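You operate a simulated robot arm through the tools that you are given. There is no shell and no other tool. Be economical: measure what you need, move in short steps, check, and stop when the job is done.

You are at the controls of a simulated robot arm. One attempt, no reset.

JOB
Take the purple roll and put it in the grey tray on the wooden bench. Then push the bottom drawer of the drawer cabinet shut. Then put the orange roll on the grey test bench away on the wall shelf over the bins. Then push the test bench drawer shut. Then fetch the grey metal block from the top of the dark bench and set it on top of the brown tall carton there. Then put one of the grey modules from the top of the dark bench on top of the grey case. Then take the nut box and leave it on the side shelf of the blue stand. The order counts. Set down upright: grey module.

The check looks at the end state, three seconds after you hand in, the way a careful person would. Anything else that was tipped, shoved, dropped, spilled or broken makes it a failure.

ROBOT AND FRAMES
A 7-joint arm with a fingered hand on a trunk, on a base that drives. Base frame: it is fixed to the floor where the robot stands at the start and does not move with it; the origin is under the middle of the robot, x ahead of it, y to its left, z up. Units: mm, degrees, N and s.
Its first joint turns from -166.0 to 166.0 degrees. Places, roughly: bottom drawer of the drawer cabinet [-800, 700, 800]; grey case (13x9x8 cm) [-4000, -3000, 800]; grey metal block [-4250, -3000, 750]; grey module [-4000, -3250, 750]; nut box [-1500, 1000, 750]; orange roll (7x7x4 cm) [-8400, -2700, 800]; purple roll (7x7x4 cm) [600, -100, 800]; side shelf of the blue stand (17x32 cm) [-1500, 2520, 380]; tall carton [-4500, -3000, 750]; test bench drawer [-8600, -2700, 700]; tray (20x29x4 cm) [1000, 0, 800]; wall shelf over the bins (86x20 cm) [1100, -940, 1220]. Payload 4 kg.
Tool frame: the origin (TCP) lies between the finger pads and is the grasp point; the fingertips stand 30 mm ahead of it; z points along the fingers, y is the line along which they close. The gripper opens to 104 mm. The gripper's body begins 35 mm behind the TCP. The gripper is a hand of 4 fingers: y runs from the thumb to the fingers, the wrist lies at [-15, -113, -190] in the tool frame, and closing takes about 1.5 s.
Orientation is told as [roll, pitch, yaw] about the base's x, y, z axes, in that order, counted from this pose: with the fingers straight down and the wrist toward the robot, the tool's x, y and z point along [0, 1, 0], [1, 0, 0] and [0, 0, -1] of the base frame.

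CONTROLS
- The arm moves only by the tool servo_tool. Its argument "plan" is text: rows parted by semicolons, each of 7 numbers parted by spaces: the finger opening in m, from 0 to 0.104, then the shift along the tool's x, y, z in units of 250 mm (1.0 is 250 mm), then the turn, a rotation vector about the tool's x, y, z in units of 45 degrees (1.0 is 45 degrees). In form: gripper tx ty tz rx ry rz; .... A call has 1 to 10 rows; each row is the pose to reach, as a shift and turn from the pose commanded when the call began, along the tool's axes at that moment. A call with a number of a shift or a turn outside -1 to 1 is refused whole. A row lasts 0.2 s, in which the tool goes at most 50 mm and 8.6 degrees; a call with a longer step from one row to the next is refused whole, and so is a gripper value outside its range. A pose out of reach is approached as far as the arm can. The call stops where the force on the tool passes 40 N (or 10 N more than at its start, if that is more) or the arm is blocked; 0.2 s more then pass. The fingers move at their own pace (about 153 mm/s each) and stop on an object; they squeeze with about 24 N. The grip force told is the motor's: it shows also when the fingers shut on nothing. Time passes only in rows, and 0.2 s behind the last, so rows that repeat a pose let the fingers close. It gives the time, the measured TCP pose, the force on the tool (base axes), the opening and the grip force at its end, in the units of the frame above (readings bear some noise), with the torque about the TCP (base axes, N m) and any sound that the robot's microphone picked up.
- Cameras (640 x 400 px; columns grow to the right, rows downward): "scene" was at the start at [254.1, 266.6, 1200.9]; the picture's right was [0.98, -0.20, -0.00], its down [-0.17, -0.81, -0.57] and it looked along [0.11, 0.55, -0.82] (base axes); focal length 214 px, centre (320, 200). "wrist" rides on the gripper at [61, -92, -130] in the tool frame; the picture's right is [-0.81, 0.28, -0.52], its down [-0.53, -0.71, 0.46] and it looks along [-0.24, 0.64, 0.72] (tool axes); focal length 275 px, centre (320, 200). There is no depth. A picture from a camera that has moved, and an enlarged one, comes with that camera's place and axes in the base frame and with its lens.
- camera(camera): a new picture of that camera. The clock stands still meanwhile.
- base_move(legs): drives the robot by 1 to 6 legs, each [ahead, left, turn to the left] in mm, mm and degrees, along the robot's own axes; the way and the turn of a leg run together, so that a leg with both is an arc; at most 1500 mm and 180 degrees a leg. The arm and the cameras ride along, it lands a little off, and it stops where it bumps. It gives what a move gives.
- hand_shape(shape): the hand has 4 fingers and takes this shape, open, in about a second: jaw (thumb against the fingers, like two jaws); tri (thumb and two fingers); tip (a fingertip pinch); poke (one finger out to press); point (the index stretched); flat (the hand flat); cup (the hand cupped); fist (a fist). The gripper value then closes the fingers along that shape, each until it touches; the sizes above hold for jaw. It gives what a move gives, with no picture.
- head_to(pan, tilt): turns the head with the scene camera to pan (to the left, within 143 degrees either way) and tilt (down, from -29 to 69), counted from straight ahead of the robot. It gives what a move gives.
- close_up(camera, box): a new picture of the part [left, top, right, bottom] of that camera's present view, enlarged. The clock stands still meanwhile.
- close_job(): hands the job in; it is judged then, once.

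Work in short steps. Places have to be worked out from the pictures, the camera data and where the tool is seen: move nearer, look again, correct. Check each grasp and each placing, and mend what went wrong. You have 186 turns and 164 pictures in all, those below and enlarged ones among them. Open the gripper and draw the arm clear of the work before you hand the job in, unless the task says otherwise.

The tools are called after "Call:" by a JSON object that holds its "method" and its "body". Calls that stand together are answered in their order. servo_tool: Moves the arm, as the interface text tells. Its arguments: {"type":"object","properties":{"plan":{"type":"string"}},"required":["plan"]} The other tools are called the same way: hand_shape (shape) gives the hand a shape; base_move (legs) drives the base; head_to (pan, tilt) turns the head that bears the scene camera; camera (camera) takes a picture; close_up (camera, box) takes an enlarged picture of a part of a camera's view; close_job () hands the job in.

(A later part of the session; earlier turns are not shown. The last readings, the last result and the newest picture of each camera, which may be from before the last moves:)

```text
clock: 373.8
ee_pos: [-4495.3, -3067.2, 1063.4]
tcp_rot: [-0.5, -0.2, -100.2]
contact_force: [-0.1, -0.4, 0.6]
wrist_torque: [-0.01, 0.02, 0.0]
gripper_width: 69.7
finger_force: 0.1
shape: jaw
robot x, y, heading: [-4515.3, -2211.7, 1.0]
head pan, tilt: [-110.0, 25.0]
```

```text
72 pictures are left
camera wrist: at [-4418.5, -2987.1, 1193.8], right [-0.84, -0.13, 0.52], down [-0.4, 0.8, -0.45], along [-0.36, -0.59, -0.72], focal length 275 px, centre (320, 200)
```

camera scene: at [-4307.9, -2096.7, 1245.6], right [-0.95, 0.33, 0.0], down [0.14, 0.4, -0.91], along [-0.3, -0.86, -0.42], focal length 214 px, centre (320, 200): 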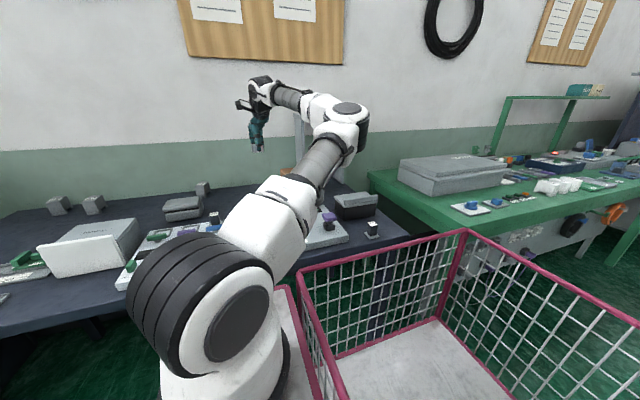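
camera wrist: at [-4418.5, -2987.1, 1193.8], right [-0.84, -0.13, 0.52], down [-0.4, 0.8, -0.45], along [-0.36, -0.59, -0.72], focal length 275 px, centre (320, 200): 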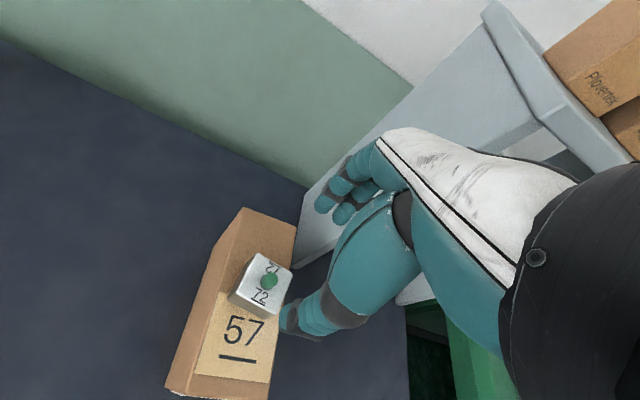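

The block sits on the carton. Next the module "92": I move over toward it.

Call:
{"method": "servo_tool", "body": {"plan": "0.104 0.05 -0.1 -0.05 0 0 -0.05; 0.104 0.18 -0.2 -0.08 0 0 -0.1; 0.104 0.33 -0.27 -0.08 0 0 -0.18; 0.104 0.49 -0.32 -0.08 0 0 -0.26; 0.104 0.65 -0.36 -0.08 0 0 -0.35; 0.104 0.8 -0.396 -0.08 0 0 -0.45; 0.104 0.864 -0.396 -0.08 0 0 -0.45; 0.104 0.864 -0.396 -0.08 0 0 -0.45"}}

Call:
{"method": "camera", "body": {"camera": "wrist"}}

```text
clock: 375.6
ee_pos: [-4267.3, -3007.5, 1080.1]
tcp_rot: [-0.4, -0.1, -79.9]
contact_force: [-0.2, 0.0, 0.0]
wrist_torque: [-0.01, -0.02, 0.02]
gripper_width: 103.9
finger_force: 0.1
shape: jaw
robot x, y, heading: [-4515.6, -2210.9, 0.9]
head pan, tilt: [-110.0, 25.0]
```

```text
71 pictures are left
camera wrist: at [-4221.7, -2906.8, 1210.5], right [-0.75, -0.41, 0.52], down [-0.65, 0.61, -0.45], along [-0.13, -0.68, -0.72], focal length 275 px, centre (320, 200)
```

wrist: 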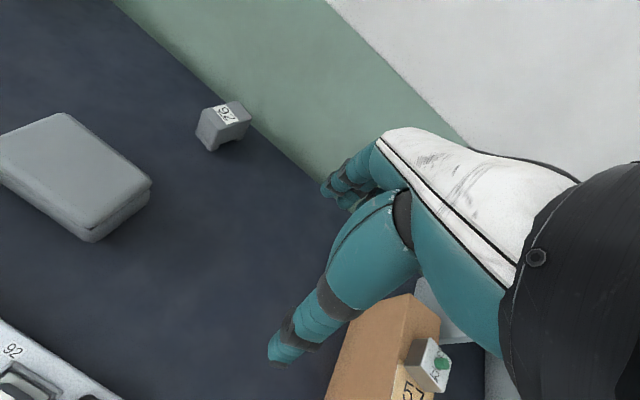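

Call:
{"method": "close_up", "body": {"camera": "wrist", "box": [0, 80, 272, 250]}}

Call:
{"method": "close_up", "body": {"camera": "wrist", "box": [180, 85, 270, 165]}}

```text
2.35 times, centred on (136, 165) of wrist
camera zoom: at [-4221.7, -2906.8, 1210.5], right [-0.75, -0.41, 0.52], down [-0.65, 0.61, -0.45], along [-0.13, -0.68, -0.72], focal length 648 px, centre (753, 282)
```

zoom: 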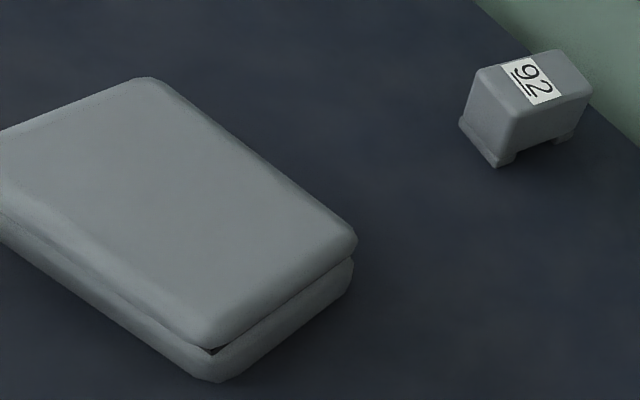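

```text
5.00 times, centred on (225, 125) of wrist
camera zoom: at [-4221.7, -2906.8, 1210.5], right [-0.75, -0.41, 0.52], down [-0.65, 0.61, -0.45], along [-0.13, -0.68, -0.72], focal length 1376 px, centre (795, 575)
```

zoom: 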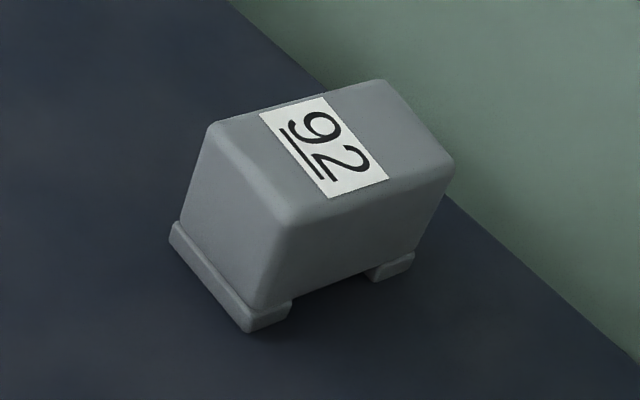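

The module's top is ~40×75 mm, centred near (-4070,-3255), long axis at about -102°, top z≈854. I drive 180 mm ahead for reach and move over it.

Call:
{"method": "base_move", "body": {"legs": [[180, -20, -1]]}}

Call:
{"method": "servo_tool", "body": {"plan": "0.104 0 0.1 0 0 0 0.1; 0.104 0 0.25 0 0 0 0.2; 0.104 0 0.4 0.05 0 0 0.3; 0.104 0 0.55 0.1 0 0 0.4; 0.104 0 0.7 0.15 0 0 0.48; 0.104 0.05 0.85 0.2 0 0 0.48; 0.104 0.05 0.85 0.2 0 0 0.48"}}

Call:
{"method": "camera", "body": {"camera": "wrist"}}

```text
clock: 377.1
ee_pos: [-4098.6, -3030.6, 1079.1]
tcp_rot: [-0.3, 0.0, -80.8]
contact_force: [-0.3, -1.3, 0.3]
wrist_torque: [0.0, 0.0, 0.0]
gripper_width: 104.2
finger_force: 0.1
shape: jaw
robot x, y, heading: [-4331.7, -2229.4, 0.1]
head pan, tilt: [-110.0, 25.0]
```

```text
clock: 378.7
ee_pos: [-4052.1, -3226.9, 1020.2]
tcp_rot: [-0.4, -0.1, -102.2]
contact_force: [0.0, 0.3, 0.3]
wrist_torque: [0.0, 0.02, 0.0]
gripper_width: 103.7
finger_force: 0.0
shape: jaw
out of reach, approached as far as the arm can: row 6, 7
robot x, y, heading: [-4334.1, -2227.2, 0.2]
head pan, tilt: [-110.0, 25.0]
```

```text
68 pictures are left
camera wrist: at [-3972.5, -3150.6, 1151.1], right [-0.85, -0.1, 0.52], down [-0.37, 0.81, -0.45], along [-0.38, -0.58, -0.72], focal length 275 px, centre (320, 200)
```

wrist: 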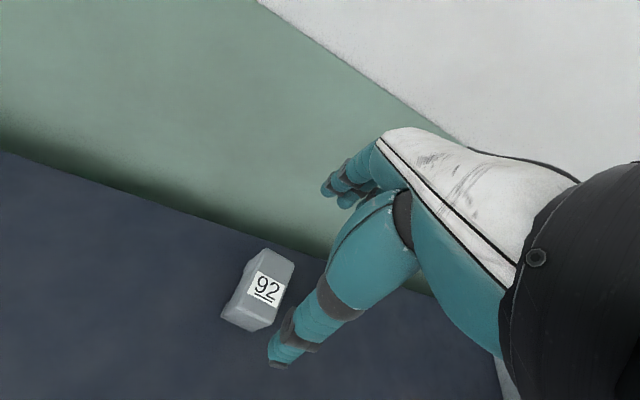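

Let me see the module enlarged from here before going lower.

Call:
{"method": "close_up", "body": {"camera": "wrist", "box": [200, 235, 320, 345]}}

```text
3.64 times, centred on (260, 290) of wrist
camera zoom: at [-3972.5, -3150.6, 1151.1], right [-0.85, -0.1, 0.52], down [-0.37, 0.81, -0.45], along [-0.38, -0.58, -0.72], focal length 1001 px, centre (538, -127)
```

zoom: 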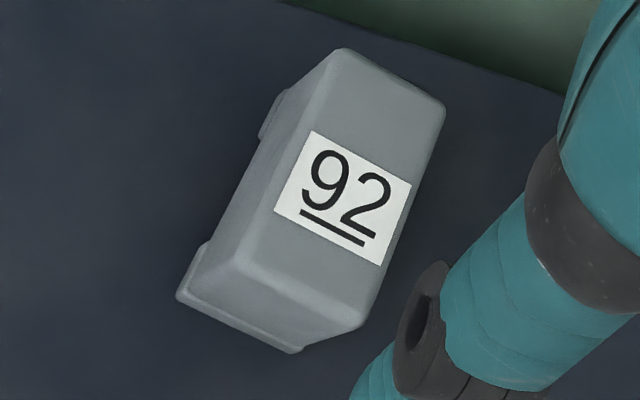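

Module centre (-4076,-3249), long axis -101.6°, 75×40×54. I go lower to z≈930 while centring.

Call:
{"method": "servo_tool", "body": {"plan": "0.104 0 0 0.12 0 0 0; 0.104 -0.04 0.03 0.24 0 0 0; 0.104 -0.076 0.07 0.34 0 0 0; 0.104 -0.076 0.106 0.36 0 0 0; 0.104 -0.076 0.106 0.36 0 0 0"}}

Call:
{"method": "camera", "body": {"camera": "wrist"}}

```text
clock: 379.9
ee_pos: [-4076.8, -3240.1, 936.0]
tcp_rot: [-0.4, -0.2, -102.4]
contact_force: [0.6, 0.3, -0.6]
wrist_torque: [-0.01, 0.01, -0.03]
gripper_width: 103.8
finger_force: 0.0
shape: jaw
out of reach, approached as far as the arm can: row 4, 5
robot x, y, heading: [-4332.4, -2226.2, 0.0]
head pan, tilt: [-110.0, 25.0]
```

```text
66 pictures are left
camera wrist: at [-3996.3, -3164.2, 1066.5], right [-0.85, -0.09, 0.52], down [-0.37, 0.81, -0.45], along [-0.38, -0.58, -0.72], focal length 275 px, centre (320, 200)
```

wrist: 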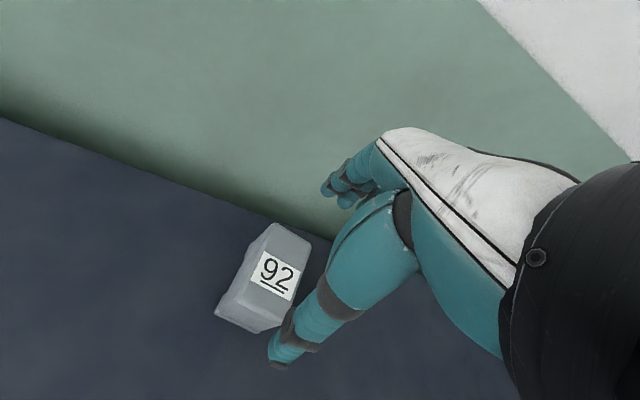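

I nudge the base 14 mm closer, then descend.

Call:
{"method": "base_move", "body": {"legs": [[0, -14, 0]]}}

Call:
{"method": "camera", "body": {"camera": "wrist"}}

```text
clock: 380.6
ee_pos: [-4075.9, -3254.6, 935.8]
tcp_rot: [-0.4, -0.3, -102.4]
contact_force: [0.2, -0.7, -0.3]
wrist_torque: [-0.05, -0.04, 0.01]
gripper_width: 103.6
finger_force: 0.1
shape: jaw
robot x, y, heading: [-4331.7, -2241.5, -0.3]
head pan, tilt: [-110.0, 25.0]
```

```text
65 pictures are left
camera wrist: at [-3996.5, -3178.6, 1066.6], right [-0.85, -0.09, 0.52], down [-0.37, 0.81, -0.45], along [-0.38, -0.58, -0.72], focal length 275 px, centre (320, 200)
```

wrist: 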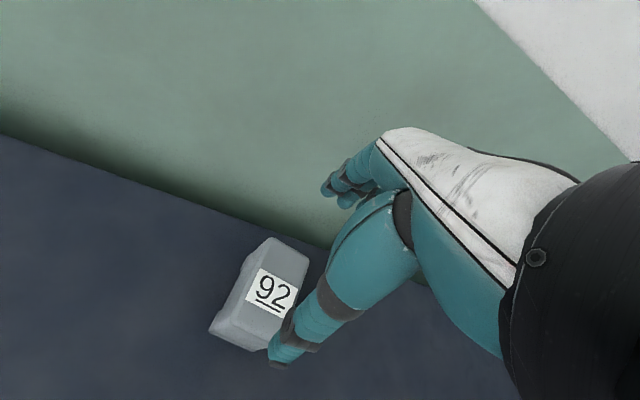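

Centred within a few mm. I descend to z≈838 and close.

Call:
{"method": "servo_tool", "body": {"plan": "0.104 0 -0.02 0.12 0 0 0; 0.104 0 -0.02 0.24 0 0 0; 0.104 0 -0.02 0.34 0 0 0; 0.104 0 -0.02 0.39 0 0 0; 0.104 0 -0.02 0.39 0 0 0"}}

Call:
{"method": "camera", "body": {"camera": "wrist"}}

```text
clock: 381.8
ee_pos: [-4075.3, -3251.9, 839.2]
tcp_rot: [-0.4, -0.3, -102.5]
contact_force: [1.4, 2.6, 12.2]
wrist_torque: [0.1, -0.07, 0.0]
gripper_width: 103.9
finger_force: 0.0
shape: jaw
robot x, y, heading: [-4338.1, -2242.3, 0.0]
head pan, tilt: [-110.0, 25.0]
```

```text
64 pictures are left
camera wrist: at [-3994.8, -3174.6, 969.8], right [-0.85, -0.09, 0.52], down [-0.37, 0.81, -0.46], along [-0.38, -0.58, -0.72], focal length 275 px, centre (320, 200)
```

wrist: 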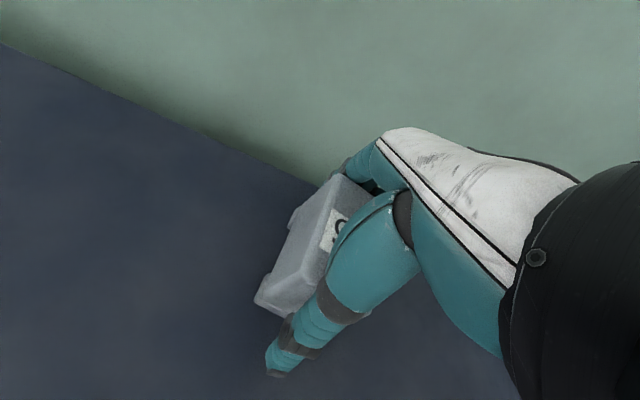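

Light contact upward (12 N), perhaps the palm on the module's top; I rise 8 mm and close.

Call:
{"method": "servo_tool", "body": {"plan": "0.104 0 0 -0.032 0 0 0; 0.104 0 0 -0.032 0 0 0; 0 0 0 -0.032 0 0 0; 0 0 0 -0.032 0 0 0; 0 0 0 -0.032 0 0 0; 0 0 0 -0.032 0 0 0; 0 0 0 -0.032 0 0 0"}}

Call:
{"method": "camera", "body": {"camera": "wrist"}}

```text
clock: 383.4
ee_pos: [-4075.1, -3250.9, 846.0]
tcp_rot: [-0.4, -0.2, -102.4]
contact_force: [-0.1, 0.0, 0.2]
wrist_torque: [0.0, 0.0, 0.02]
gripper_width: 75.9
finger_force: 24.0
shape: jaw
robot x, y, heading: [-4335.7, -2242.7, 0.2]
head pan, tilt: [-110.0, 25.0]
```

```text
63 pictures are left
camera wrist: at [-3995.0, -3174.0, 976.3], right [-0.85, -0.09, 0.52], down [-0.37, 0.81, -0.45], along [-0.38, -0.58, -0.72], focal length 275 px, centre (320, 200)
```

wrist: 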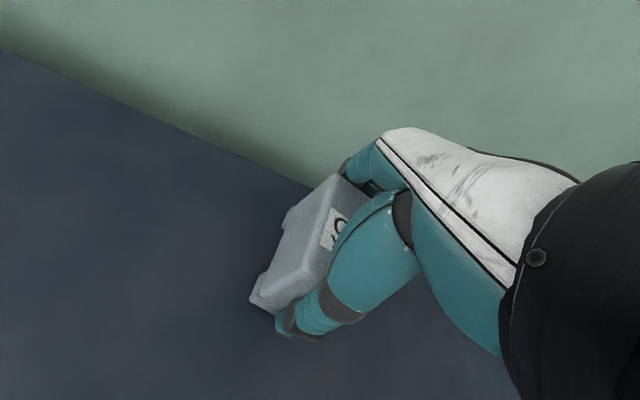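

Module gripped (width 76). I lift it to z≈1010.

Call:
{"method": "servo_tool", "body": {"plan": "0 0 0 -0.1 0 0 0; 0 0 0 -0.25 0 0 0; 0 0 0 -0.4 0 0 0; 0 0 0 -0.55 0 0 0; 0 0 -0.1 -0.66 0 0 0; 0 0 -0.24 -0.66 0 0 0; 0 0 -0.24 -0.66 0 0 0"}}

Call:
{"method": "base_move", "body": {"legs": [[150, 0, 0]]}}

Call:
{"method": "camera", "body": {"camera": "wrist"}}

```text
clock: 385.0
ee_pos: [-4060.3, -3191.0, 1011.9]
tcp_rot: [-0.5, -0.2, -102.5]
contact_force: [0.1, -0.2, -1.0]
wrist_torque: [0.04, -0.02, 0.03]
gripper_width: 75.5
finger_force: 24.2
shape: jaw
robot x, y, heading: [-4331.6, -2244.3, 0.0]
head pan, tilt: [-110.0, 25.0]
```

```text
clock: 386.4
ee_pos: [-3908.5, -3189.8, 1012.0]
tcp_rot: [-0.4, -0.3, -102.5]
contact_force: [-0.5, 0.7, -1.4]
wrist_torque: [0.01, -0.02, 0.01]
gripper_width: 75.6
finger_force: 24.3
shape: jaw
robot x, y, heading: [-4184.1, -2237.6, 0.3]
head pan, tilt: [-110.0, 25.0]
```

```text
62 pictures are left
camera wrist: at [-3828.6, -3113.7, 1142.6], right [-0.85, -0.09, 0.52], down [-0.37, 0.81, -0.45], along [-0.38, -0.58, -0.72], focal length 275 px, centre (320, 200)
```

wrist: 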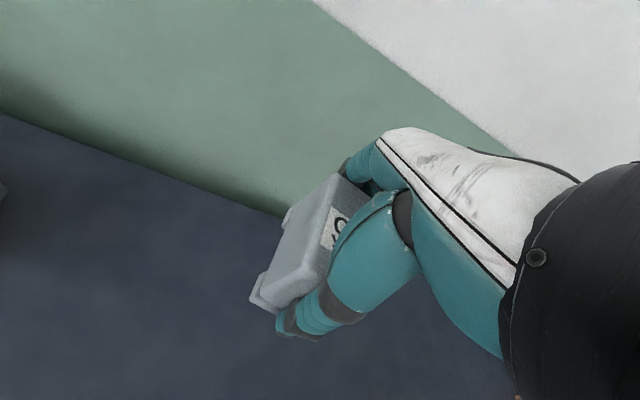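

Held well. I pull back so the wrist camera sees the case, starting the yaw.

Call:
{"method": "servo_tool", "body": {"plan": "0 -0.05 -0.15 -0.05 0 0 0.1; 0 -0.1 -0.3 -0.1 0 0 0.2; 0 -0.16 -0.45 -0.12 0 0 0.3; 0 -0.22 -0.6 -0.12 0 0 0.4; 0 -0.28 -0.75 -0.12 0 0 0.5; 0 -0.316 -0.872 -0.12 0 0 0.55; 0 -0.316 -0.872 -0.12 0 0 0.55"}}

Call:
{"method": "camera", "body": {"camera": "wrist"}}

Call:
{"method": "head_to", "body": {"pan": -105, "tilt": 25}}

Call:
{"method": "camera", "body": {"camera": "scene"}}

```text
clock: 388.0
ee_pos: [-3938.9, -2960.8, 1042.4]
tcp_rot: [-0.2, -0.4, -127.2]
contact_force: [0.5, 0.3, -2.2]
wrist_torque: [0.03, 0.01, 0.03]
gripper_width: 75.4
finger_force: 24.0
shape: jaw
robot x, y, heading: [-4184.3, -2240.3, 0.2]
head pan, tilt: [-110.0, 25.0]
```

```text
61 pictures are left
camera wrist: at [-3833.7, -2923.4, 1173.6], right [-0.81, 0.27, 0.52], down [0.0, 0.89, -0.46], along [-0.59, -0.37, -0.72], focal length 275 px, centre (320, 200)
```

wrist: 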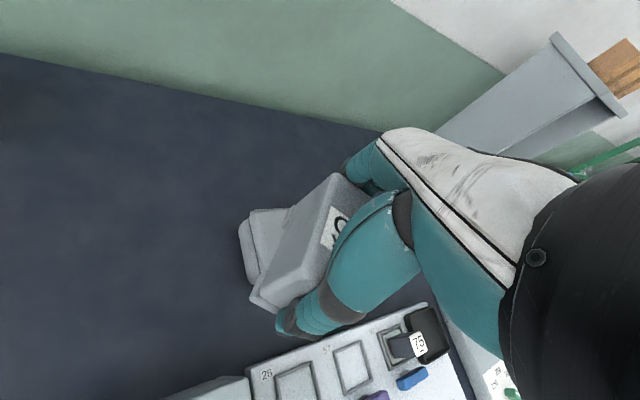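

```text
clock: 388.7
ee_pos: [-3937.6, -2960.5, 1042.5]
tcp_rot: [-0.3, -0.3, -127.2]
contact_force: [0.9, 0.0, -1.0]
wrist_torque: [0.01, -0.02, 0.0]
gripper_width: 75.6
finger_force: 24.2
shape: jaw
robot x, y, heading: [-4180.2, -2249.3, -0.1]
head pan, tilt: [-105.0, 25.0]
```

```text
60 pictures are left
camera scene: at [-3967.5, -2134.5, 1245.6], right [-0.97, 0.26, 0.0], down [0.11, 0.41, -0.91], along [-0.23, -0.88, -0.42], focal length 214 px, centre (320, 200)
```

scene: 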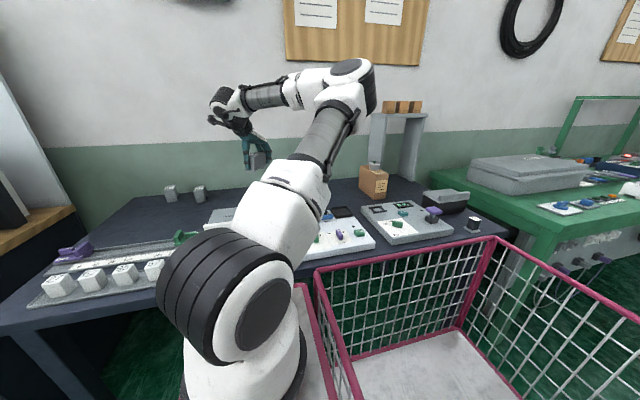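

Case from earlier views: x -4100..-3972, y -2987..-3075, top z≈877; centre (-4036,-3030). I carry the module over it with yaw -150 and down to z≈950.

Call:
{"method": "servo_tool", "body": {"plan": "0 -0.04 0.12 0 0 0 0.12; 0 -0.08 0.24 0 0 0 0.24; 0 -0.12 0.36 0.05 0 0 0.36; 0 -0.146 0.457 0.12 0 0 0.48; 0 -0.146 0.457 0.2 0 0 0.5; 0 -0.146 0.457 0.3 0 0 0.5; 0 -0.146 0.457 0.33 0 0 0.5; 0 -0.146 0.457 0.33 0 0 0.5"}}

Call:
{"method": "camera", "body": {"camera": "wrist"}}

Call:
{"method": "close_up", "body": {"camera": "scene", "box": [190, 130, 350, 230]}}

```text
clock: 390.5
ee_pos: [-4037.2, -3027.3, 960.8]
tcp_rot: [-0.1, -0.4, -149.6]
contact_force: [0.6, -0.4, -0.8]
wrist_torque: [0.01, 0.02, -0.01]
gripper_width: 75.4
finger_force: 24.0
shape: jaw
robot x, y, heading: [-4181.3, -2245.0, -0.1]
head pan, tilt: [-105.0, 25.0]
```

```text
59 pictures are left
camera wrist: at [-3927.3, -3033.9, 1091.0], right [-0.64, 0.56, 0.52], down [0.34, 0.82, -0.46], along [-0.69, -0.12, -0.72], focal length 275 px, centre (320, 200)
```

wrist: 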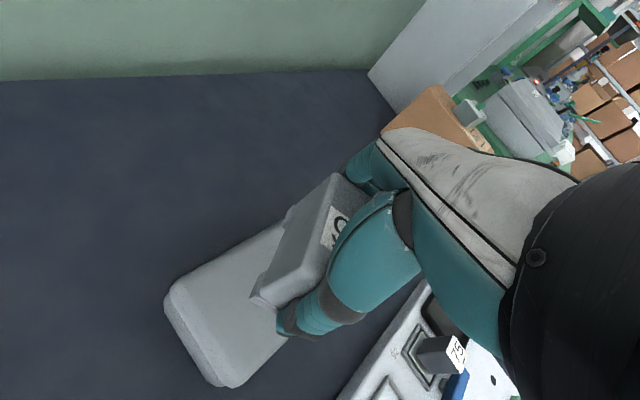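

```text
4.00 times, centred on (270, 180) of scene
camera zoom: at [-3967.5, -2134.6, 1245.6], right [-0.97, 0.26, 0.0], down [0.11, 0.41, -0.91], along [-0.23, -0.88, -0.42], focal length 858 px, centre (520, 280)
```

zoom: 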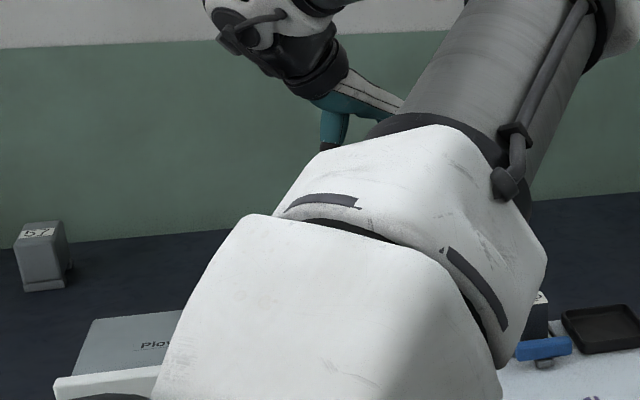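

The case's end lies as computed, so the module is centred over it. I lower until contact.

Call:
{"method": "servo_tool", "body": {"plan": "0 0 0 0.05 0 0 0; 0 0 0 0.1 0 0 0; 0 0 0 0.12 0 0 0; 0 0 0 0.132 0 0 0; 0 0 0 0.132 0 0 0"}}

Call:
{"method": "close_up", "body": {"camera": "wrist", "box": [140, 160, 380, 400]}}

```text
clock: 391.7
ee_pos: [-4037.1, -3030.2, 927.0]
tcp_rot: [-0.2, -0.4, -149.7]
contact_force: [0.1, 0.4, -1.3]
wrist_torque: [0.05, 0.01, -0.02]
gripper_width: 75.2
finger_force: 24.6
shape: jaw
robot x, y, heading: [-4181.5, -2244.0, -0.1]
head pan, tilt: [-105.0, 25.0]
```

```text
1.67 times, centred on (260, 280) of wrist
camera zoom: at [-3927.1, -3035.6, 1058.0], right [-0.64, 0.56, 0.52], down [0.34, 0.82, -0.46], along [-0.69, -0.12, -0.72], focal length 459 px, centre (420, 67)
```

zoom: 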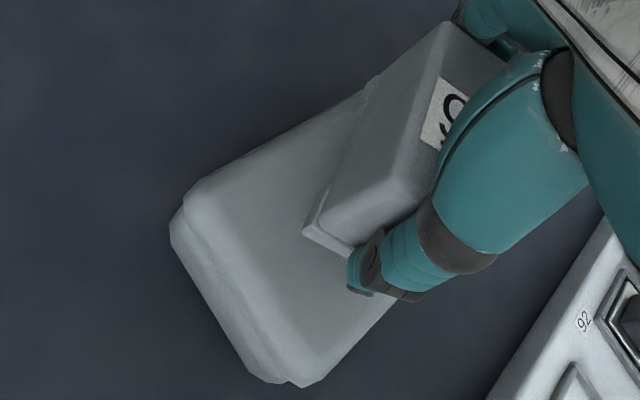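

The far corner would sit close to the case's rear edge; I rise a little and turn the module 20° more in line with the case.

Call:
{"method": "servo_tool", "body": {"plan": "0 0 0 -0.06 0 0 0; 0 0 0 -0.06 0 0 0.15; 0 0 0 -0.06 0 0 0.3; 0 0 0 -0.06 0 0 0.45; 0 0 0 -0.06 0 0 0.5; 0 0 0 -0.06 0 0 0.5"}}

Call:
{"method": "close_up", "body": {"camera": "wrist", "box": [140, 160, 380, 400]}}

```text
clock: 393.1
ee_pos: [-4037.4, -3027.3, 942.7]
tcp_rot: [0.0, -0.3, -172.3]
contact_force: [0.4, 0.4, -0.9]
wrist_torque: [0.01, -0.01, 0.03]
gripper_width: 75.3
finger_force: 24.3
shape: jaw
robot x, y, heading: [-4184.9, -2240.1, -0.3]
head pan, tilt: [-105.0, 25.0]
```

```text
1.67 times, centred on (260, 280) of wrist
camera zoom: at [-3938.1, -3076.9, 1072.9], right [-0.38, 0.77, 0.52], down [0.63, 0.62, -0.46], along [-0.68, 0.15, -0.72], focal length 459 px, centre (420, 67)
```

zoom: 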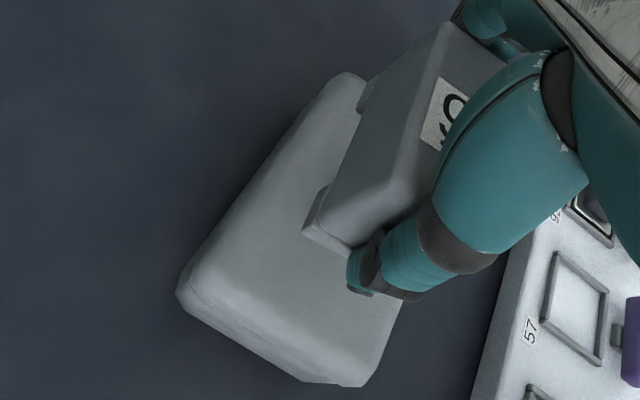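

Well centred and aligned now (rear edge y≈-3073). I lower to contact.

Call:
{"method": "servo_tool", "body": {"plan": "0 0 0 0.03 0 0 0; 0 0 0 0.05 0 0 0; 0 0 0 0.062 0 0 0; 0 0 0 0.07 0 0 0; 0 0 0 0.078 0 0 0; 0 0 0 0.078 0 0 0"}}

```text
clock: 394.5
ee_pos: [-4037.5, -3030.4, 922.9]
tcp_rot: [0.0, -0.4, -172.1]
contact_force: [0.1, -0.2, -1.5]
wrist_torque: [0.0, 0.02, 0.0]
gripper_width: 75.3
finger_force: 24.0
shape: jaw
robot x, y, heading: [-4182.8, -2243.1, 0.0]
head pan, tilt: [-105.0, 25.0]
```

Call:
{"method": "servo_tool", "body": {"plan": "0 0 0 0.008 0 0 0; 0 0 0 0.016 0 0 0; 0 0 0 0.016 0 0 0"}}

Call:
{"method": "close_up", "body": {"camera": "wrist", "box": [200, 160, 360, 320]}}

```text
clock: 395.3
ee_pos: [-4039.1, -3030.2, 919.2]
tcp_rot: [0.0, -0.4, -172.1]
contact_force: [0.1, 0.3, -1.3]
wrist_torque: [0.01, 0.01, 0.0]
gripper_width: 75.2
finger_force: 23.5
shape: jaw
robot x, y, heading: [-4183.2, -2243.2, 0.3]
head pan, tilt: [-105.0, 25.0]
```

```text
2.50 times, centred on (280, 240) of wrist
camera zoom: at [-3938.4, -3077.2, 1049.2], right [-0.38, 0.77, 0.52], down [0.63, 0.62, -0.46], along [-0.68, 0.15, -0.72], focal length 688 px, centre (420, 100)
```

zoom: 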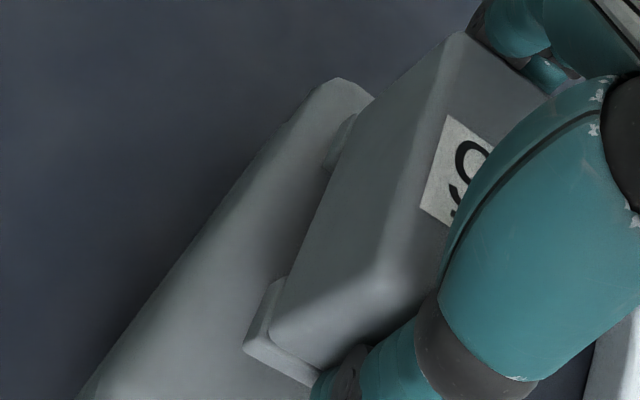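

Call:
{"method": "servo_tool", "body": {"plan": "0 0 0 0.008 0 0 0; 0 0 0 0.016 0 0 0; 0 0 0 0.016 0 0 0"}}

Call:
{"method": "servo_tool", "body": {"plan": "0 0 0 0.006 0 0 0; 0 0 0 0.006 0 0 0"}}

```text
clock: 396.1
ee_pos: [-4037.4, -3030.2, 914.9]
tcp_rot: [0.0, -0.5, -172.1]
contact_force: [-0.3, -1.0, -0.6]
wrist_torque: [-0.03, -0.02, 0.03]
gripper_width: 75.5
finger_force: 23.9
shape: jaw
robot x, y, heading: [-4188.0, -2242.8, 0.2]
head pan, tilt: [-105.0, 25.0]
```

```text
clock: 396.7
ee_pos: [-4037.3, -3029.0, 913.2]
tcp_rot: [0.1, -0.5, -172.1]
contact_force: [1.2, -0.3, 4.9]
wrist_torque: [0.04, 0.2, -0.02]
gripper_width: 75.3
finger_force: 23.8
shape: jaw
robot x, y, heading: [-4183.3, -2245.0, -0.1]
head pan, tilt: [-105.0, 25.0]
```

Contact felt (5 N). I open and rise.

Call:
{"method": "servo_tool", "body": {"plan": "0.085 0 0 0.002 0 0 0; 0.1 0 0 0.002 0 0 0; 0.1 0 0 0.002 0 0 0; 0.1 0 0 0.002 0 0 0; 0.1 0 0 -0.1 0 0 0; 0.1 0 0 -0.25 0 0 0; 0.1 0 0 -0.42 0 0 0; 0.1 0 0 -0.42 0 0 0"}}

Call:
{"method": "camera", "body": {"camera": "wrist"}}

```text
clock: 398.5
ee_pos: [-4035.2, -3029.0, 1019.1]
tcp_rot: [0.0, -0.5, -172.1]
contact_force: [0.2, -0.6, -1.6]
wrist_torque: [-0.01, 0.01, -0.01]
gripper_width: 75.7
finger_force: 24.2
shape: jaw
robot x, y, heading: [-4184.0, -2243.0, 0.1]
head pan, tilt: [-105.0, 25.0]
```

```text
54 pictures are left
camera wrist: at [-3935.6, -3077.5, 1148.9], right [-0.38, 0.77, 0.52], down [0.63, 0.63, -0.46], along [-0.68, 0.15, -0.72], focal length 275 px, centre (320, 200)
```

wrist: 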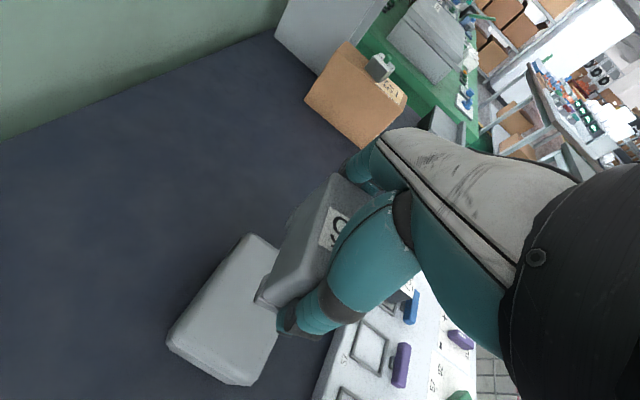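

The fingers did not open (still 76 mm, 24 N) and the module came up with the hand. I lower it back to contact before trying again.

Call:
{"method": "servo_tool", "body": {"plan": "0 0 0 0.12 0 0 0; 0 0 0 0.25 0 0 0; 0 0 0 0.36 0 0 0; 0 0 0 0.405 0 0 0; 0 0 0 0.405 0 0 0"}}

Call:
{"method": "servo_tool", "body": {"plan": "0 0 0 0.008 0 0 0; 0 0 0 0.014 0 0 0; 0 0 0 0.018 0 0 0; 0 0 0 0.018 0 0 0"}}

```text
clock: 399.7
ee_pos: [-4037.7, -3029.0, 915.8]
tcp_rot: [0.0, -0.4, -172.2]
contact_force: [0.0, 0.0, -0.4]
wrist_torque: [-0.01, -0.01, 0.03]
gripper_width: 75.7
finger_force: 23.8
shape: jaw
robot x, y, heading: [-4186.1, -2241.7, 0.3]
head pan, tilt: [-105.0, 25.0]
```

```text
clock: 400.7
ee_pos: [-4038.0, -3031.5, 913.3]
tcp_rot: [0.0, -0.4, -172.1]
contact_force: [-0.5, -0.7, 2.3]
wrist_torque: [0.07, 0.07, 0.03]
gripper_width: 75.6
finger_force: 24.1
shape: jaw
robot x, y, heading: [-4184.4, -2241.2, 0.2]
head pan, tilt: [-105.0, 25.0]
```

In contact again; now I open fully and hold still, without rising.

Call:
{"method": "servo_tool", "body": {"plan": "0.104 0 0 0 0 0 0; 0.104 0 0 0 0 0 0; 0.104 0 0 0 0 0 0; 0.104 0 0 0 0 0 0; 0.104 0 0 0 0 0 0; 0.104 0 0 0 0 0 0"}}

```text
clock: 402.1
ee_pos: [-4037.5, -3029.7, 912.4]
tcp_rot: [0.1, -0.4, -172.2]
contact_force: [0.8, 0.2, 2.1]
wrist_torque: [-0.01, 0.09, 0.03]
gripper_width: 103.9
finger_force: 0.0
shape: jaw
robot x, y, heading: [-4180.9, -2241.7, 0.0]
head pan, tilt: [-105.0, 25.0]
```

It opened now. I rise straight up and check.

Call:
{"method": "servo_tool", "body": {"plan": "0.104 0 0 -0.1 0 0 0; 0.104 0 0 -0.25 0 0 0; 0.104 0 0 -0.42 0 0 0; 0.104 0 0 -0.55 0 0 0; 0.104 0 0 -0.55 0 0 0"}}

Call:
{"method": "camera", "body": {"camera": "wrist"}}

```text
clock: 403.3
ee_pos: [-4035.2, -3028.5, 1049.8]
tcp_rot: [0.0, -0.4, -172.1]
contact_force: [-0.1, -0.5, 0.1]
wrist_torque: [-0.05, 0.01, -0.02]
gripper_width: 103.9
finger_force: 0.1
shape: jaw
robot x, y, heading: [-4181.8, -2245.9, 0.3]
head pan, tilt: [-105.0, 25.0]
```

```text
53 pictures are left
camera wrist: at [-3937.2, -3075.7, 1180.4], right [-0.38, 0.77, 0.52], down [0.63, 0.62, -0.46], along [-0.68, 0.15, -0.72], focal length 275 px, centre (320, 200)
```

wrist: 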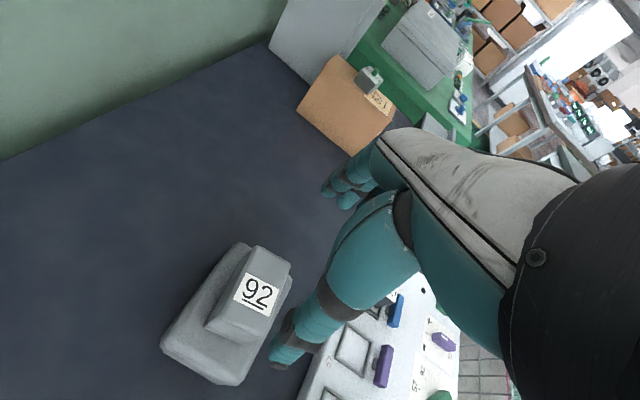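

The module stands upright on the case. I retract the arm toward its travelling pose.

Call:
{"method": "servo_tool", "body": {"plan": "0.104 0 0 -0.1 0 0 -0.1; 0.104 -0.08 -0.1 -0.2 0 0 -0.25; 0.104 -0.18 -0.22 -0.2 0 0 -0.4; 0.104 -0.28 -0.35 -0.2 0 0 -0.55; 0.104 -0.38 -0.48 -0.2 0 0 -0.7; 0.104 -0.48 -0.6 -0.2 0 0 -0.85; 0.104 -0.579 -0.707 -0.2 0 0 -1; 0.104 -0.579 -0.707 -0.2 0 0 -1"}}

Call:
{"method": "servo_tool", "body": {"plan": "0.104 0 -0.12 0 0 0 -0.12; 0.104 0 -0.25 0 0 0 -0.26; 0.104 0 -0.38 0 0 0 -0.4; 0.104 0 -0.52 0 0 0 -0.55; 0.104 0 -0.66 0 0 0 -0.7; 0.104 0.05 -0.8 0 0 0 -0.85; 0.104 0.1 -0.93 0 0 0 -1; 0.104 0.1 -0.93 0 0 0 -1"}}

```text
clock: 405.1
ee_pos: [-3881.1, -2861.9, 1098.7]
tcp_rot: [-0.4, -0.3, -127.0]
contact_force: [-0.8, 0.5, 0.6]
wrist_torque: [0.01, 0.0, -0.02]
gripper_width: 104.0
finger_force: 0.1
shape: jaw
robot x, y, heading: [-4179.9, -2240.3, 0.1]
head pan, tilt: [-105.0, 25.0]
```

```text
clock: 406.9
ee_pos: [-3719.3, -2691.6, 1098.1]
tcp_rot: [-0.4, 0.0, -82.1]
contact_force: [-0.3, 0.0, -0.1]
wrist_torque: [0.04, 0.01, -0.01]
gripper_width: 104.0
finger_force: 0.0
shape: jaw
robot x, y, heading: [-4184.1, -2243.9, 0.1]
head pan, tilt: [-105.0, 25.0]
```

Call:
{"method": "servo_tool", "body": {"plan": "0.104 0.12 -0.09 0 0 0 -0.12; 0.104 0.25 -0.18 0 0 0 -0.25; 0.104 0.38 -0.28 0 0 0 -0.38; 0.104 0.51 -0.38 0 0 0 -0.52; 0.104 0.64 -0.48 0 0 0 -0.66; 0.104 0.76 -0.57 0 0 0 -0.8; 0.104 0.81 -0.61 0 0 0 -0.84; 0.104 0.81 -0.61 0 0 0 -0.84"}}

Call:
{"method": "base_move", "body": {"legs": [[300, 250, 0], [400, 1050, 0], [0, 1000, 0]]}}

Call:
{"method": "head_to", "body": {"pan": 35, "tilt": 15}}

Call:
{"method": "camera", "body": {"camera": "scene"}}

```text
clock: 408.7
ee_pos: [-3541.0, -2511.6, 1095.3]
tcp_rot: [-0.5, 0.1, -44.3]
contact_force: [-0.4, 0.1, -0.5]
wrist_torque: [0.02, -0.02, 0.04]
gripper_width: 103.9
finger_force: 0.0
shape: jaw
robot x, y, heading: [-4180.5, -2240.1, 0.0]
head pan, tilt: [-105.0, 25.0]
```

```text
clock: 421.3
ee_pos: [-2841.0, -217.5, 1095.9]
tcp_rot: [-0.4, 0.2, -44.9]
contact_force: [0.1, 0.0, 0.1]
wrist_torque: [0.0, 0.02, 0.02]
gripper_width: 103.7
finger_force: 0.0
shape: jaw
robot x, y, heading: [-3478.4, 60.5, -0.6]
head pan, tilt: [-105.0, 25.0]
```

```text
clock: 423.5
ee_pos: [-2840.6, -217.2, 1095.7]
tcp_rot: [-0.4, 0.2, -45.0]
contact_force: [-0.1, 0.6, 0.3]
wrist_torque: [-0.02, 0.05, 0.0]
gripper_width: 104.0
finger_force: 0.0
shape: jaw
robot x, y, heading: [-3475.0, 62.3, -0.7]
head pan, tilt: [35.0, 15.0]
```

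```text
52 pictures are left
camera scene: at [-3161.7, 307.6, 1261.9], right [0.57, -0.82, 0.0], down [-0.21, -0.15, -0.97], along [0.8, 0.55, -0.26], focal length 214 px, centre (320, 200)
```

scene: 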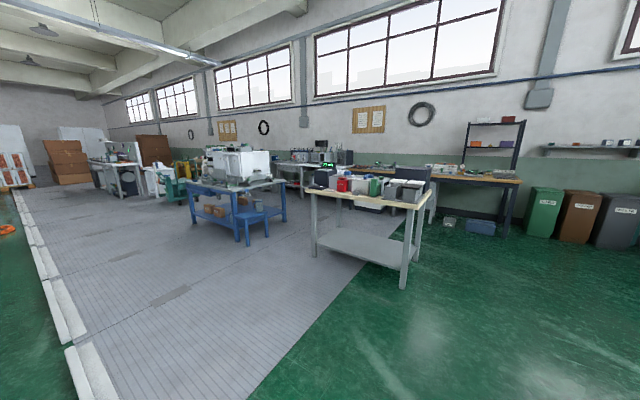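

Call:
{"method": "close_up", "body": {"camera": "scene", "box": [290, 140, 450, 300]}}

Call:
{"method": "close_up", "body": {"camera": "scene", "box": [170, 130, 330, 260]}}

```text
2.50 times, centred on (370, 220) of scene
camera zoom: at [-3161.7, 307.6, 1261.9], right [0.57, -0.82, 0.0], down [-0.21, -0.15, -0.97], along [0.8, 0.55, -0.26], focal length 536 px, centre (195, 150)
```

zoom: 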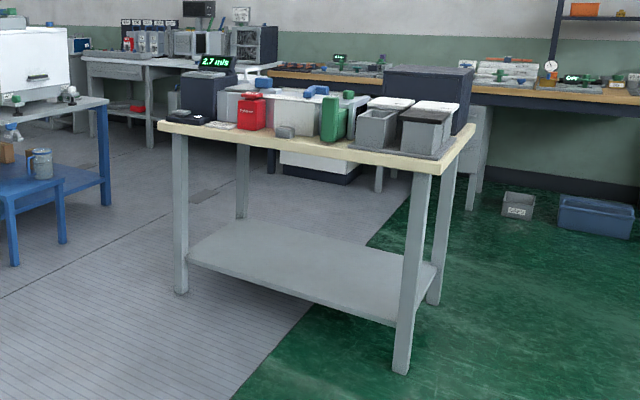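

```text
3.08 times, centred on (250, 195) of scene
camera zoom: at [-3161.7, 307.6, 1261.9], right [0.57, -0.82, 0.0], down [-0.21, -0.15, -0.97], along [0.8, 0.55, -0.26], focal length 660 px, centre (535, 215)
```

zoom: 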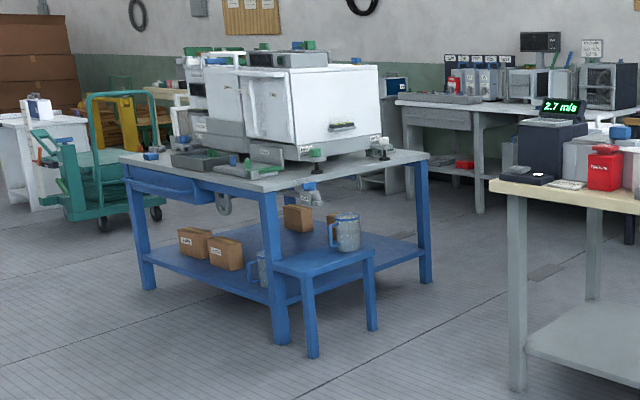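

The nut box should be one of the small boxes at the table's rear edge (x≈-1565); the blue stand's side shelf is at about (-1480,2525). I turn to heading 90 and drive to the table's rear side for a closer look.

Call:
{"method": "base_move", "body": {"legs": [[0, 0, 90.6], [0, -1380, 0]]}}

Call:
{"method": "head_to", "body": {"pan": -35, "tilt": 25}}

Call:
{"method": "camera", "body": {"camera": "scene"}}

```text
clock: 434.3
ee_pos: [-1818.4, 713.9, 1095.7]
tcp_rot: [-0.4, 0.3, 46.6]
contact_force: [-0.2, -0.3, 0.5]
wrist_torque: [-0.01, -0.01, -0.02]
gripper_width: 103.9
finger_force: 0.1
shape: jaw
robot x, y, heading: [-2079.1, 68.5, 90.8]
head pan, tilt: [35.0, 15.0]
```

```text
clock: 435.7
ee_pos: [-1817.8, 714.3, 1095.8]
tcp_rot: [-0.4, 0.3, 46.5]
contact_force: [0.4, -0.7, 0.0]
wrist_torque: [-0.01, -0.02, 0.0]
gripper_width: 104.1
finger_force: 0.1
shape: jaw
robot x, y, heading: [-2080.3, 67.6, 90.9]
head pan, tilt: [-35.0, 25.0]
```

```text
49 pictures are left
camera scene: at [-2232.2, 377.0, 1245.6], right [0.83, -0.56, 0.0], down [-0.24, -0.35, -0.91], along [0.51, 0.75, -0.42], focal length 214 px, centre (320, 200)
```

scene: 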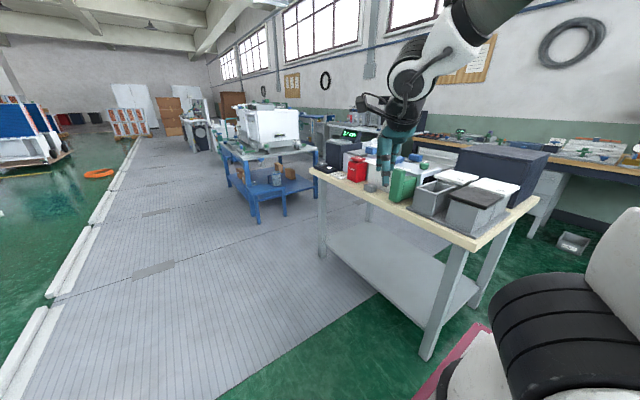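

Call:
{"method": "close_up", "body": {"camera": "scene", "box": [310, 125, 550, 265]}}

```text
2.67 times, centred on (430, 195) of scene
camera zoom: at [-2232.2, 377.0, 1245.6], right [0.83, -0.56, 0.0], down [-0.24, -0.35, -0.91], along [0.51, 0.75, -0.42], focal length 572 px, centre (27, 213)
```

zoom: 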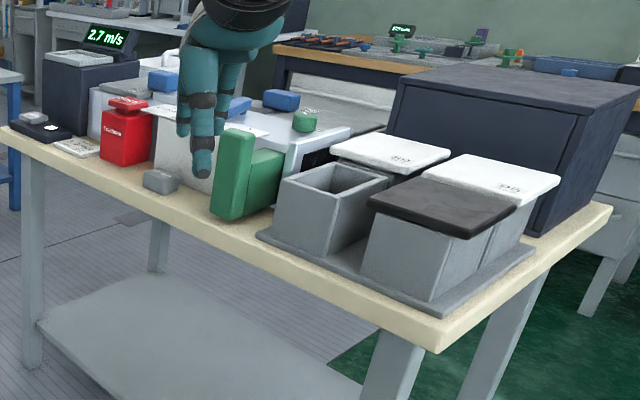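

The small grey box at about (-1401,1119) fits the nut box. I drive ahead until the arm is abreast of it.

Call:
{"method": "base_move", "body": {"legs": [[790, 0, -0.9]]}}

Call:
{"method": "servo_tool", "body": {"plan": "0.104 -0.1 -0.12 0 0 0 0.14; 0.104 -0.22 -0.22 0 0 0 0.28; 0.104 -0.36 -0.28 0 0 0 0.42; 0.104 -0.5 -0.32 0 0 0 0.56; 0.104 -0.64 -0.34 0 0 0 0.7; 0.104 -0.78 -0.34 0 0 0 0.84; 0.104 -0.9 -0.34 0 0 0 1; 0.104 -0.9 -0.34 0 0 0 1"}}

Call:
{"method": "camera", "body": {"camera": "wrist"}}

```text
clock: 440.0
ee_pos: [-1817.4, 1501.6, 1095.5]
tcp_rot: [-0.4, 0.2, 45.7]
contact_force: [-0.2, -0.4, -0.2]
wrist_torque: [-0.02, -0.02, 0.0]
gripper_width: 104.0
finger_force: 0.0
shape: jaw
robot x, y, heading: [-2085.0, 857.4, 90.0]
head pan, tilt: [-35.0, 25.0]
```

```text
clock: 441.8
ee_pos: [-1712.5, 1282.8, 1097.7]
tcp_rot: [-0.4, 0.0, 0.7]
contact_force: [-0.3, 0.5, -0.3]
wrist_torque: [0.02, 0.01, 0.07]
gripper_width: 104.0
finger_force: 0.0
shape: jaw
robot x, y, heading: [-2087.8, 860.5, 90.5]
head pan, tilt: [-35.0, 25.0]
```

```text
47 pictures are left
camera wrist: at [-1806.1, 1344.9, 1228.1], right [0.28, -0.8, 0.52], down [-0.71, -0.54, -0.45], along [0.65, -0.24, -0.72], focal length 275 px, centre (320, 200)
```

wrist: 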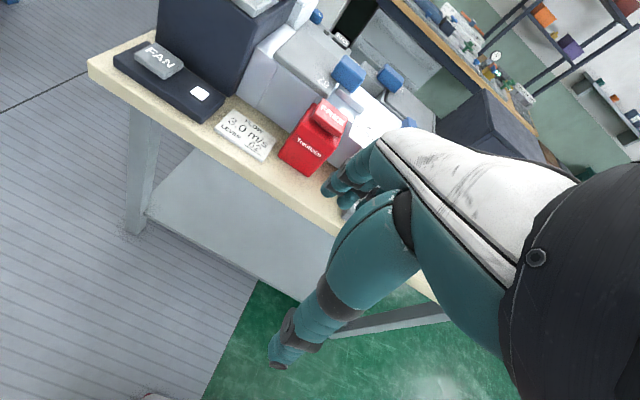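

Call:
{"method": "servo_tool", "body": {"plan": "0.104 -0.1 0.14 0 0 0 0; 0.104 -0.2 0.28 0 0 0 0; 0.104 -0.3 0.42 0 0 0 0; 0.104 -0.4 0.56 0 0 0 0; 0.104 -0.5 0.7 0 0 0 0; 0.104 -0.57 0.85 0 0 0 0; 0.104 -0.57 0.85 0 0 0 0"}}

Call:
{"method": "camera", "body": {"camera": "wrist"}}

```text
clock: 443.4
ee_pos: [-1500.5, 1144.1, 1097.3]
tcp_rot: [-0.6, -0.2, 0.8]
contact_force: [0.0, -0.4, -0.4]
wrist_torque: [0.01, -0.02, -0.01]
gripper_width: 103.7
finger_force: 0.1
shape: jaw
robot x, y, heading: [-2084.8, 859.8, 90.0]
head pan, tilt: [-35.0, 25.0]
```

```text
46 pictures are left
camera wrist: at [-1593.1, 1205.3, 1228.4], right [0.29, -0.8, 0.52], down [-0.71, -0.55, -0.45], along [0.65, -0.24, -0.72], focal length 275 px, centre (320, 200)
```

wrist: 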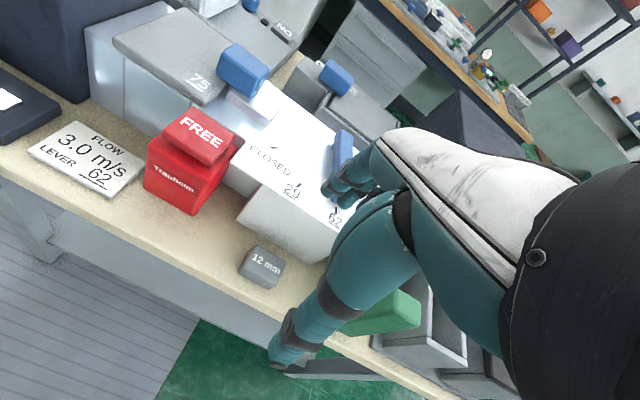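

Call:
{"method": "close_up", "body": {"camera": "wrist", "box": [210, 220, 330, 310]}}

Call:
{"method": "head_to", "body": {"pan": -75, "tilt": 28}}

Call:
{"method": "camera", "body": {"camera": "scene"}}

```text
4.44 times, centred on (270, 265) of wrist
camera zoom: at [-1593.1, 1205.3, 1228.4], right [0.29, -0.8, 0.52], down [-0.71, -0.55, -0.45], along [0.65, -0.24, -0.72], focal length 1224 px, centre (542, -89)
```

zoom: 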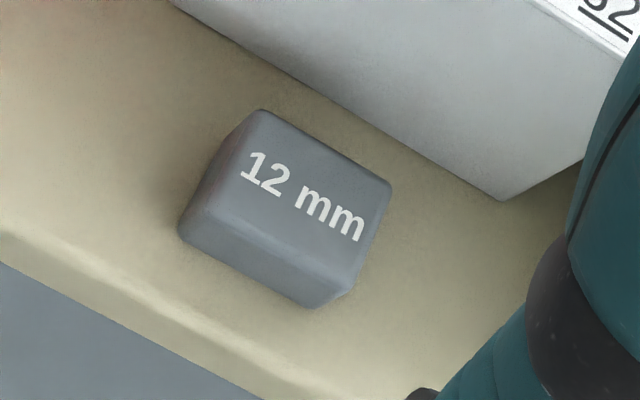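

```text
clock: 444.4
ee_pos: [-1500.1, 1144.1, 1097.6]
tcp_rot: [-0.4, -0.1, 0.8]
contact_force: [0.8, 0.5, 0.5]
wrist_torque: [-0.01, 0.01, -0.01]
gripper_width: 104.1
finger_force: 0.0
shape: jaw
robot x, y, heading: [-2085.2, 859.5, 90.2]
head pan, tilt: [-75.0, 28.0]
```

```text
44 pictures are left
camera scene: at [-2200.4, 1118.6, 1240.8], right [0.26, -0.96, 0.0], down [-0.45, -0.12, -0.88], along [0.85, 0.23, -0.47], focal length 214 px, centre (320, 200)
```

scene: 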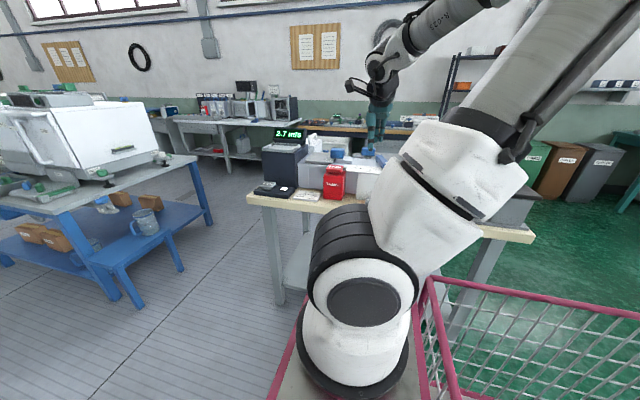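

The "12 mm" box is the nut box: x -1432..-1388, y 1086..1141, top z≈833; a taller white box stands close behind, so I will grip along y with yaw -90. I drive 190 mm ahead for a better arm angle and turn the hand.

Call:
{"method": "base_move", "body": {"legs": [[190, 0, 0]]}}

Call:
{"method": "servo_tool", "body": {"plan": "0.085 -0.08 0 0 0 0 0.15; 0.085 -0.16 0 0 0 0 0.3; 0.085 -0.24 0 0 0 0 0.45; 0.085 -0.32 0 0 0 0 0.6; 0.085 -0.4 0 0 0 0 0.75; 0.085 -0.48 0 0 0 0 0.9; 0.085 -0.52 0 0 0 0 1; 0.085 -0.52 0 0 0 0 1"}}

Call:
{"method": "servo_tool", "body": {"plan": "0.085 0.05 0.05 0 0 0 0.15; 0.085 0.1 0.1 0 0 0 0.3; 0.085 0.15 0.15 0 0 0 0.45; 0.085 0.18 0.2 0 0 0 0.6; 0.085 0.2 0.25 0.1 0 0 0.75; 0.085 0.2 0.3 0.2 0 0 0.9; 0.085 0.2 0.3 0.3 0 0 0.99; 0.085 0.2 0.3 0.3 0 0 0.99"}}

Call:
{"method": "camera", "body": {"camera": "wrist"}}

```text
clock: 446.0
ee_pos: [-1501.2, 1335.4, 1097.8]
tcp_rot: [-0.4, -0.1, 0.7]
contact_force: [0.8, -0.3, -0.6]
wrist_torque: [-0.01, 0.0, -0.01]
gripper_width: 103.8
finger_force: 0.0
shape: jaw
robot x, y, heading: [-2089.9, 1044.7, 90.1]
head pan, tilt: [-75.0, 28.0]
```

```text
clock: 447.8
ee_pos: [-1499.8, 1204.4, 1098.3]
tcp_rot: [-0.3, -0.4, -44.2]
contact_force: [0.7, -1.2, 0.6]
wrist_torque: [0.0, -0.03, -0.01]
gripper_width: 85.3
finger_force: 0.1
shape: jaw
robot x, y, heading: [-2089.4, 1050.5, 90.3]
head pan, tilt: [-75.0, 28.0]
```

```text
clock: 449.6
ee_pos: [-1409.5, 1185.5, 1023.1]
tcp_rot: [-0.1, -0.4, -88.8]
contact_force: [-1.2, -0.6, -0.5]
wrist_torque: [0.01, 0.04, -0.01]
gripper_width: 85.3
finger_force: 0.1
shape: jaw
robot x, y, heading: [-2086.3, 1050.6, 90.3]
head pan, tilt: [-75.0, 28.0]
```

```text
43 pictures are left
camera wrist: at [-1351.0, 1279.6, 1153.2], right [-0.81, -0.29, 0.52], down [-0.55, 0.7, -0.46], along [-0.23, -0.66, -0.72], focal length 275 px, centre (320, 200)
```

wrist: 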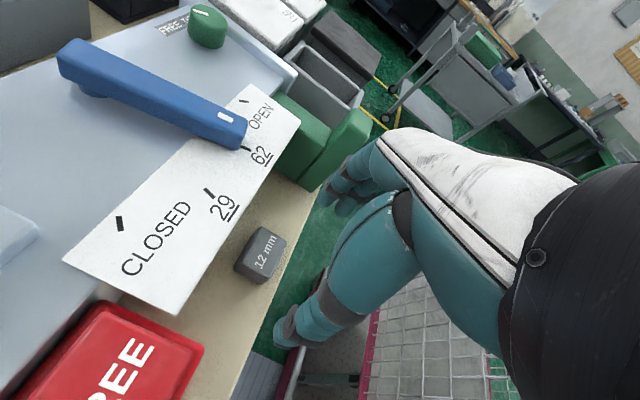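

I centre over the box at (-1409,1115) and lower to z≈885 to check.

Call:
{"method": "servo_tool", "body": {"plan": "0.085 0 0.12 0.1 0 0 0; 0.085 0 0.24 0.2 0 0 0; 0.085 0 0.286 0.32 0 0 0; 0.085 0 0.286 0.44 0 0 0; 0.085 0 0.286 0.55 0 0 0; 0.085 0 0.286 0.55 0 0 0"}}

Call:
{"method": "camera", "body": {"camera": "wrist"}}

```text
clock: 451.0
ee_pos: [-1408.6, 1115.9, 887.3]
tcp_rot: [0.0, -0.4, -88.7]
contact_force: [-0.4, -0.2, -0.6]
wrist_torque: [-0.03, -0.02, -0.01]
gripper_width: 85.1
finger_force: 0.1
shape: jaw
robot x, y, heading: [-2088.6, 1047.0, 90.1]
head pan, tilt: [-75.0, 28.0]
```

```text
42 pictures are left
camera wrist: at [-1349.0, 1210.4, 1017.1], right [-0.81, -0.29, 0.52], down [-0.55, 0.7, -0.46], along [-0.23, -0.66, -0.72], focal length 275 px, centre (320, 200)
```

wrist: 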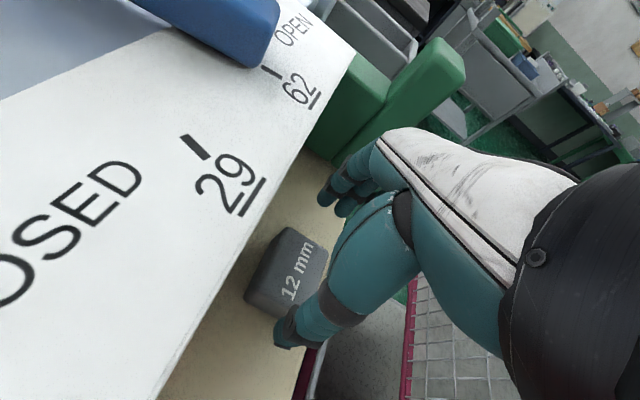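

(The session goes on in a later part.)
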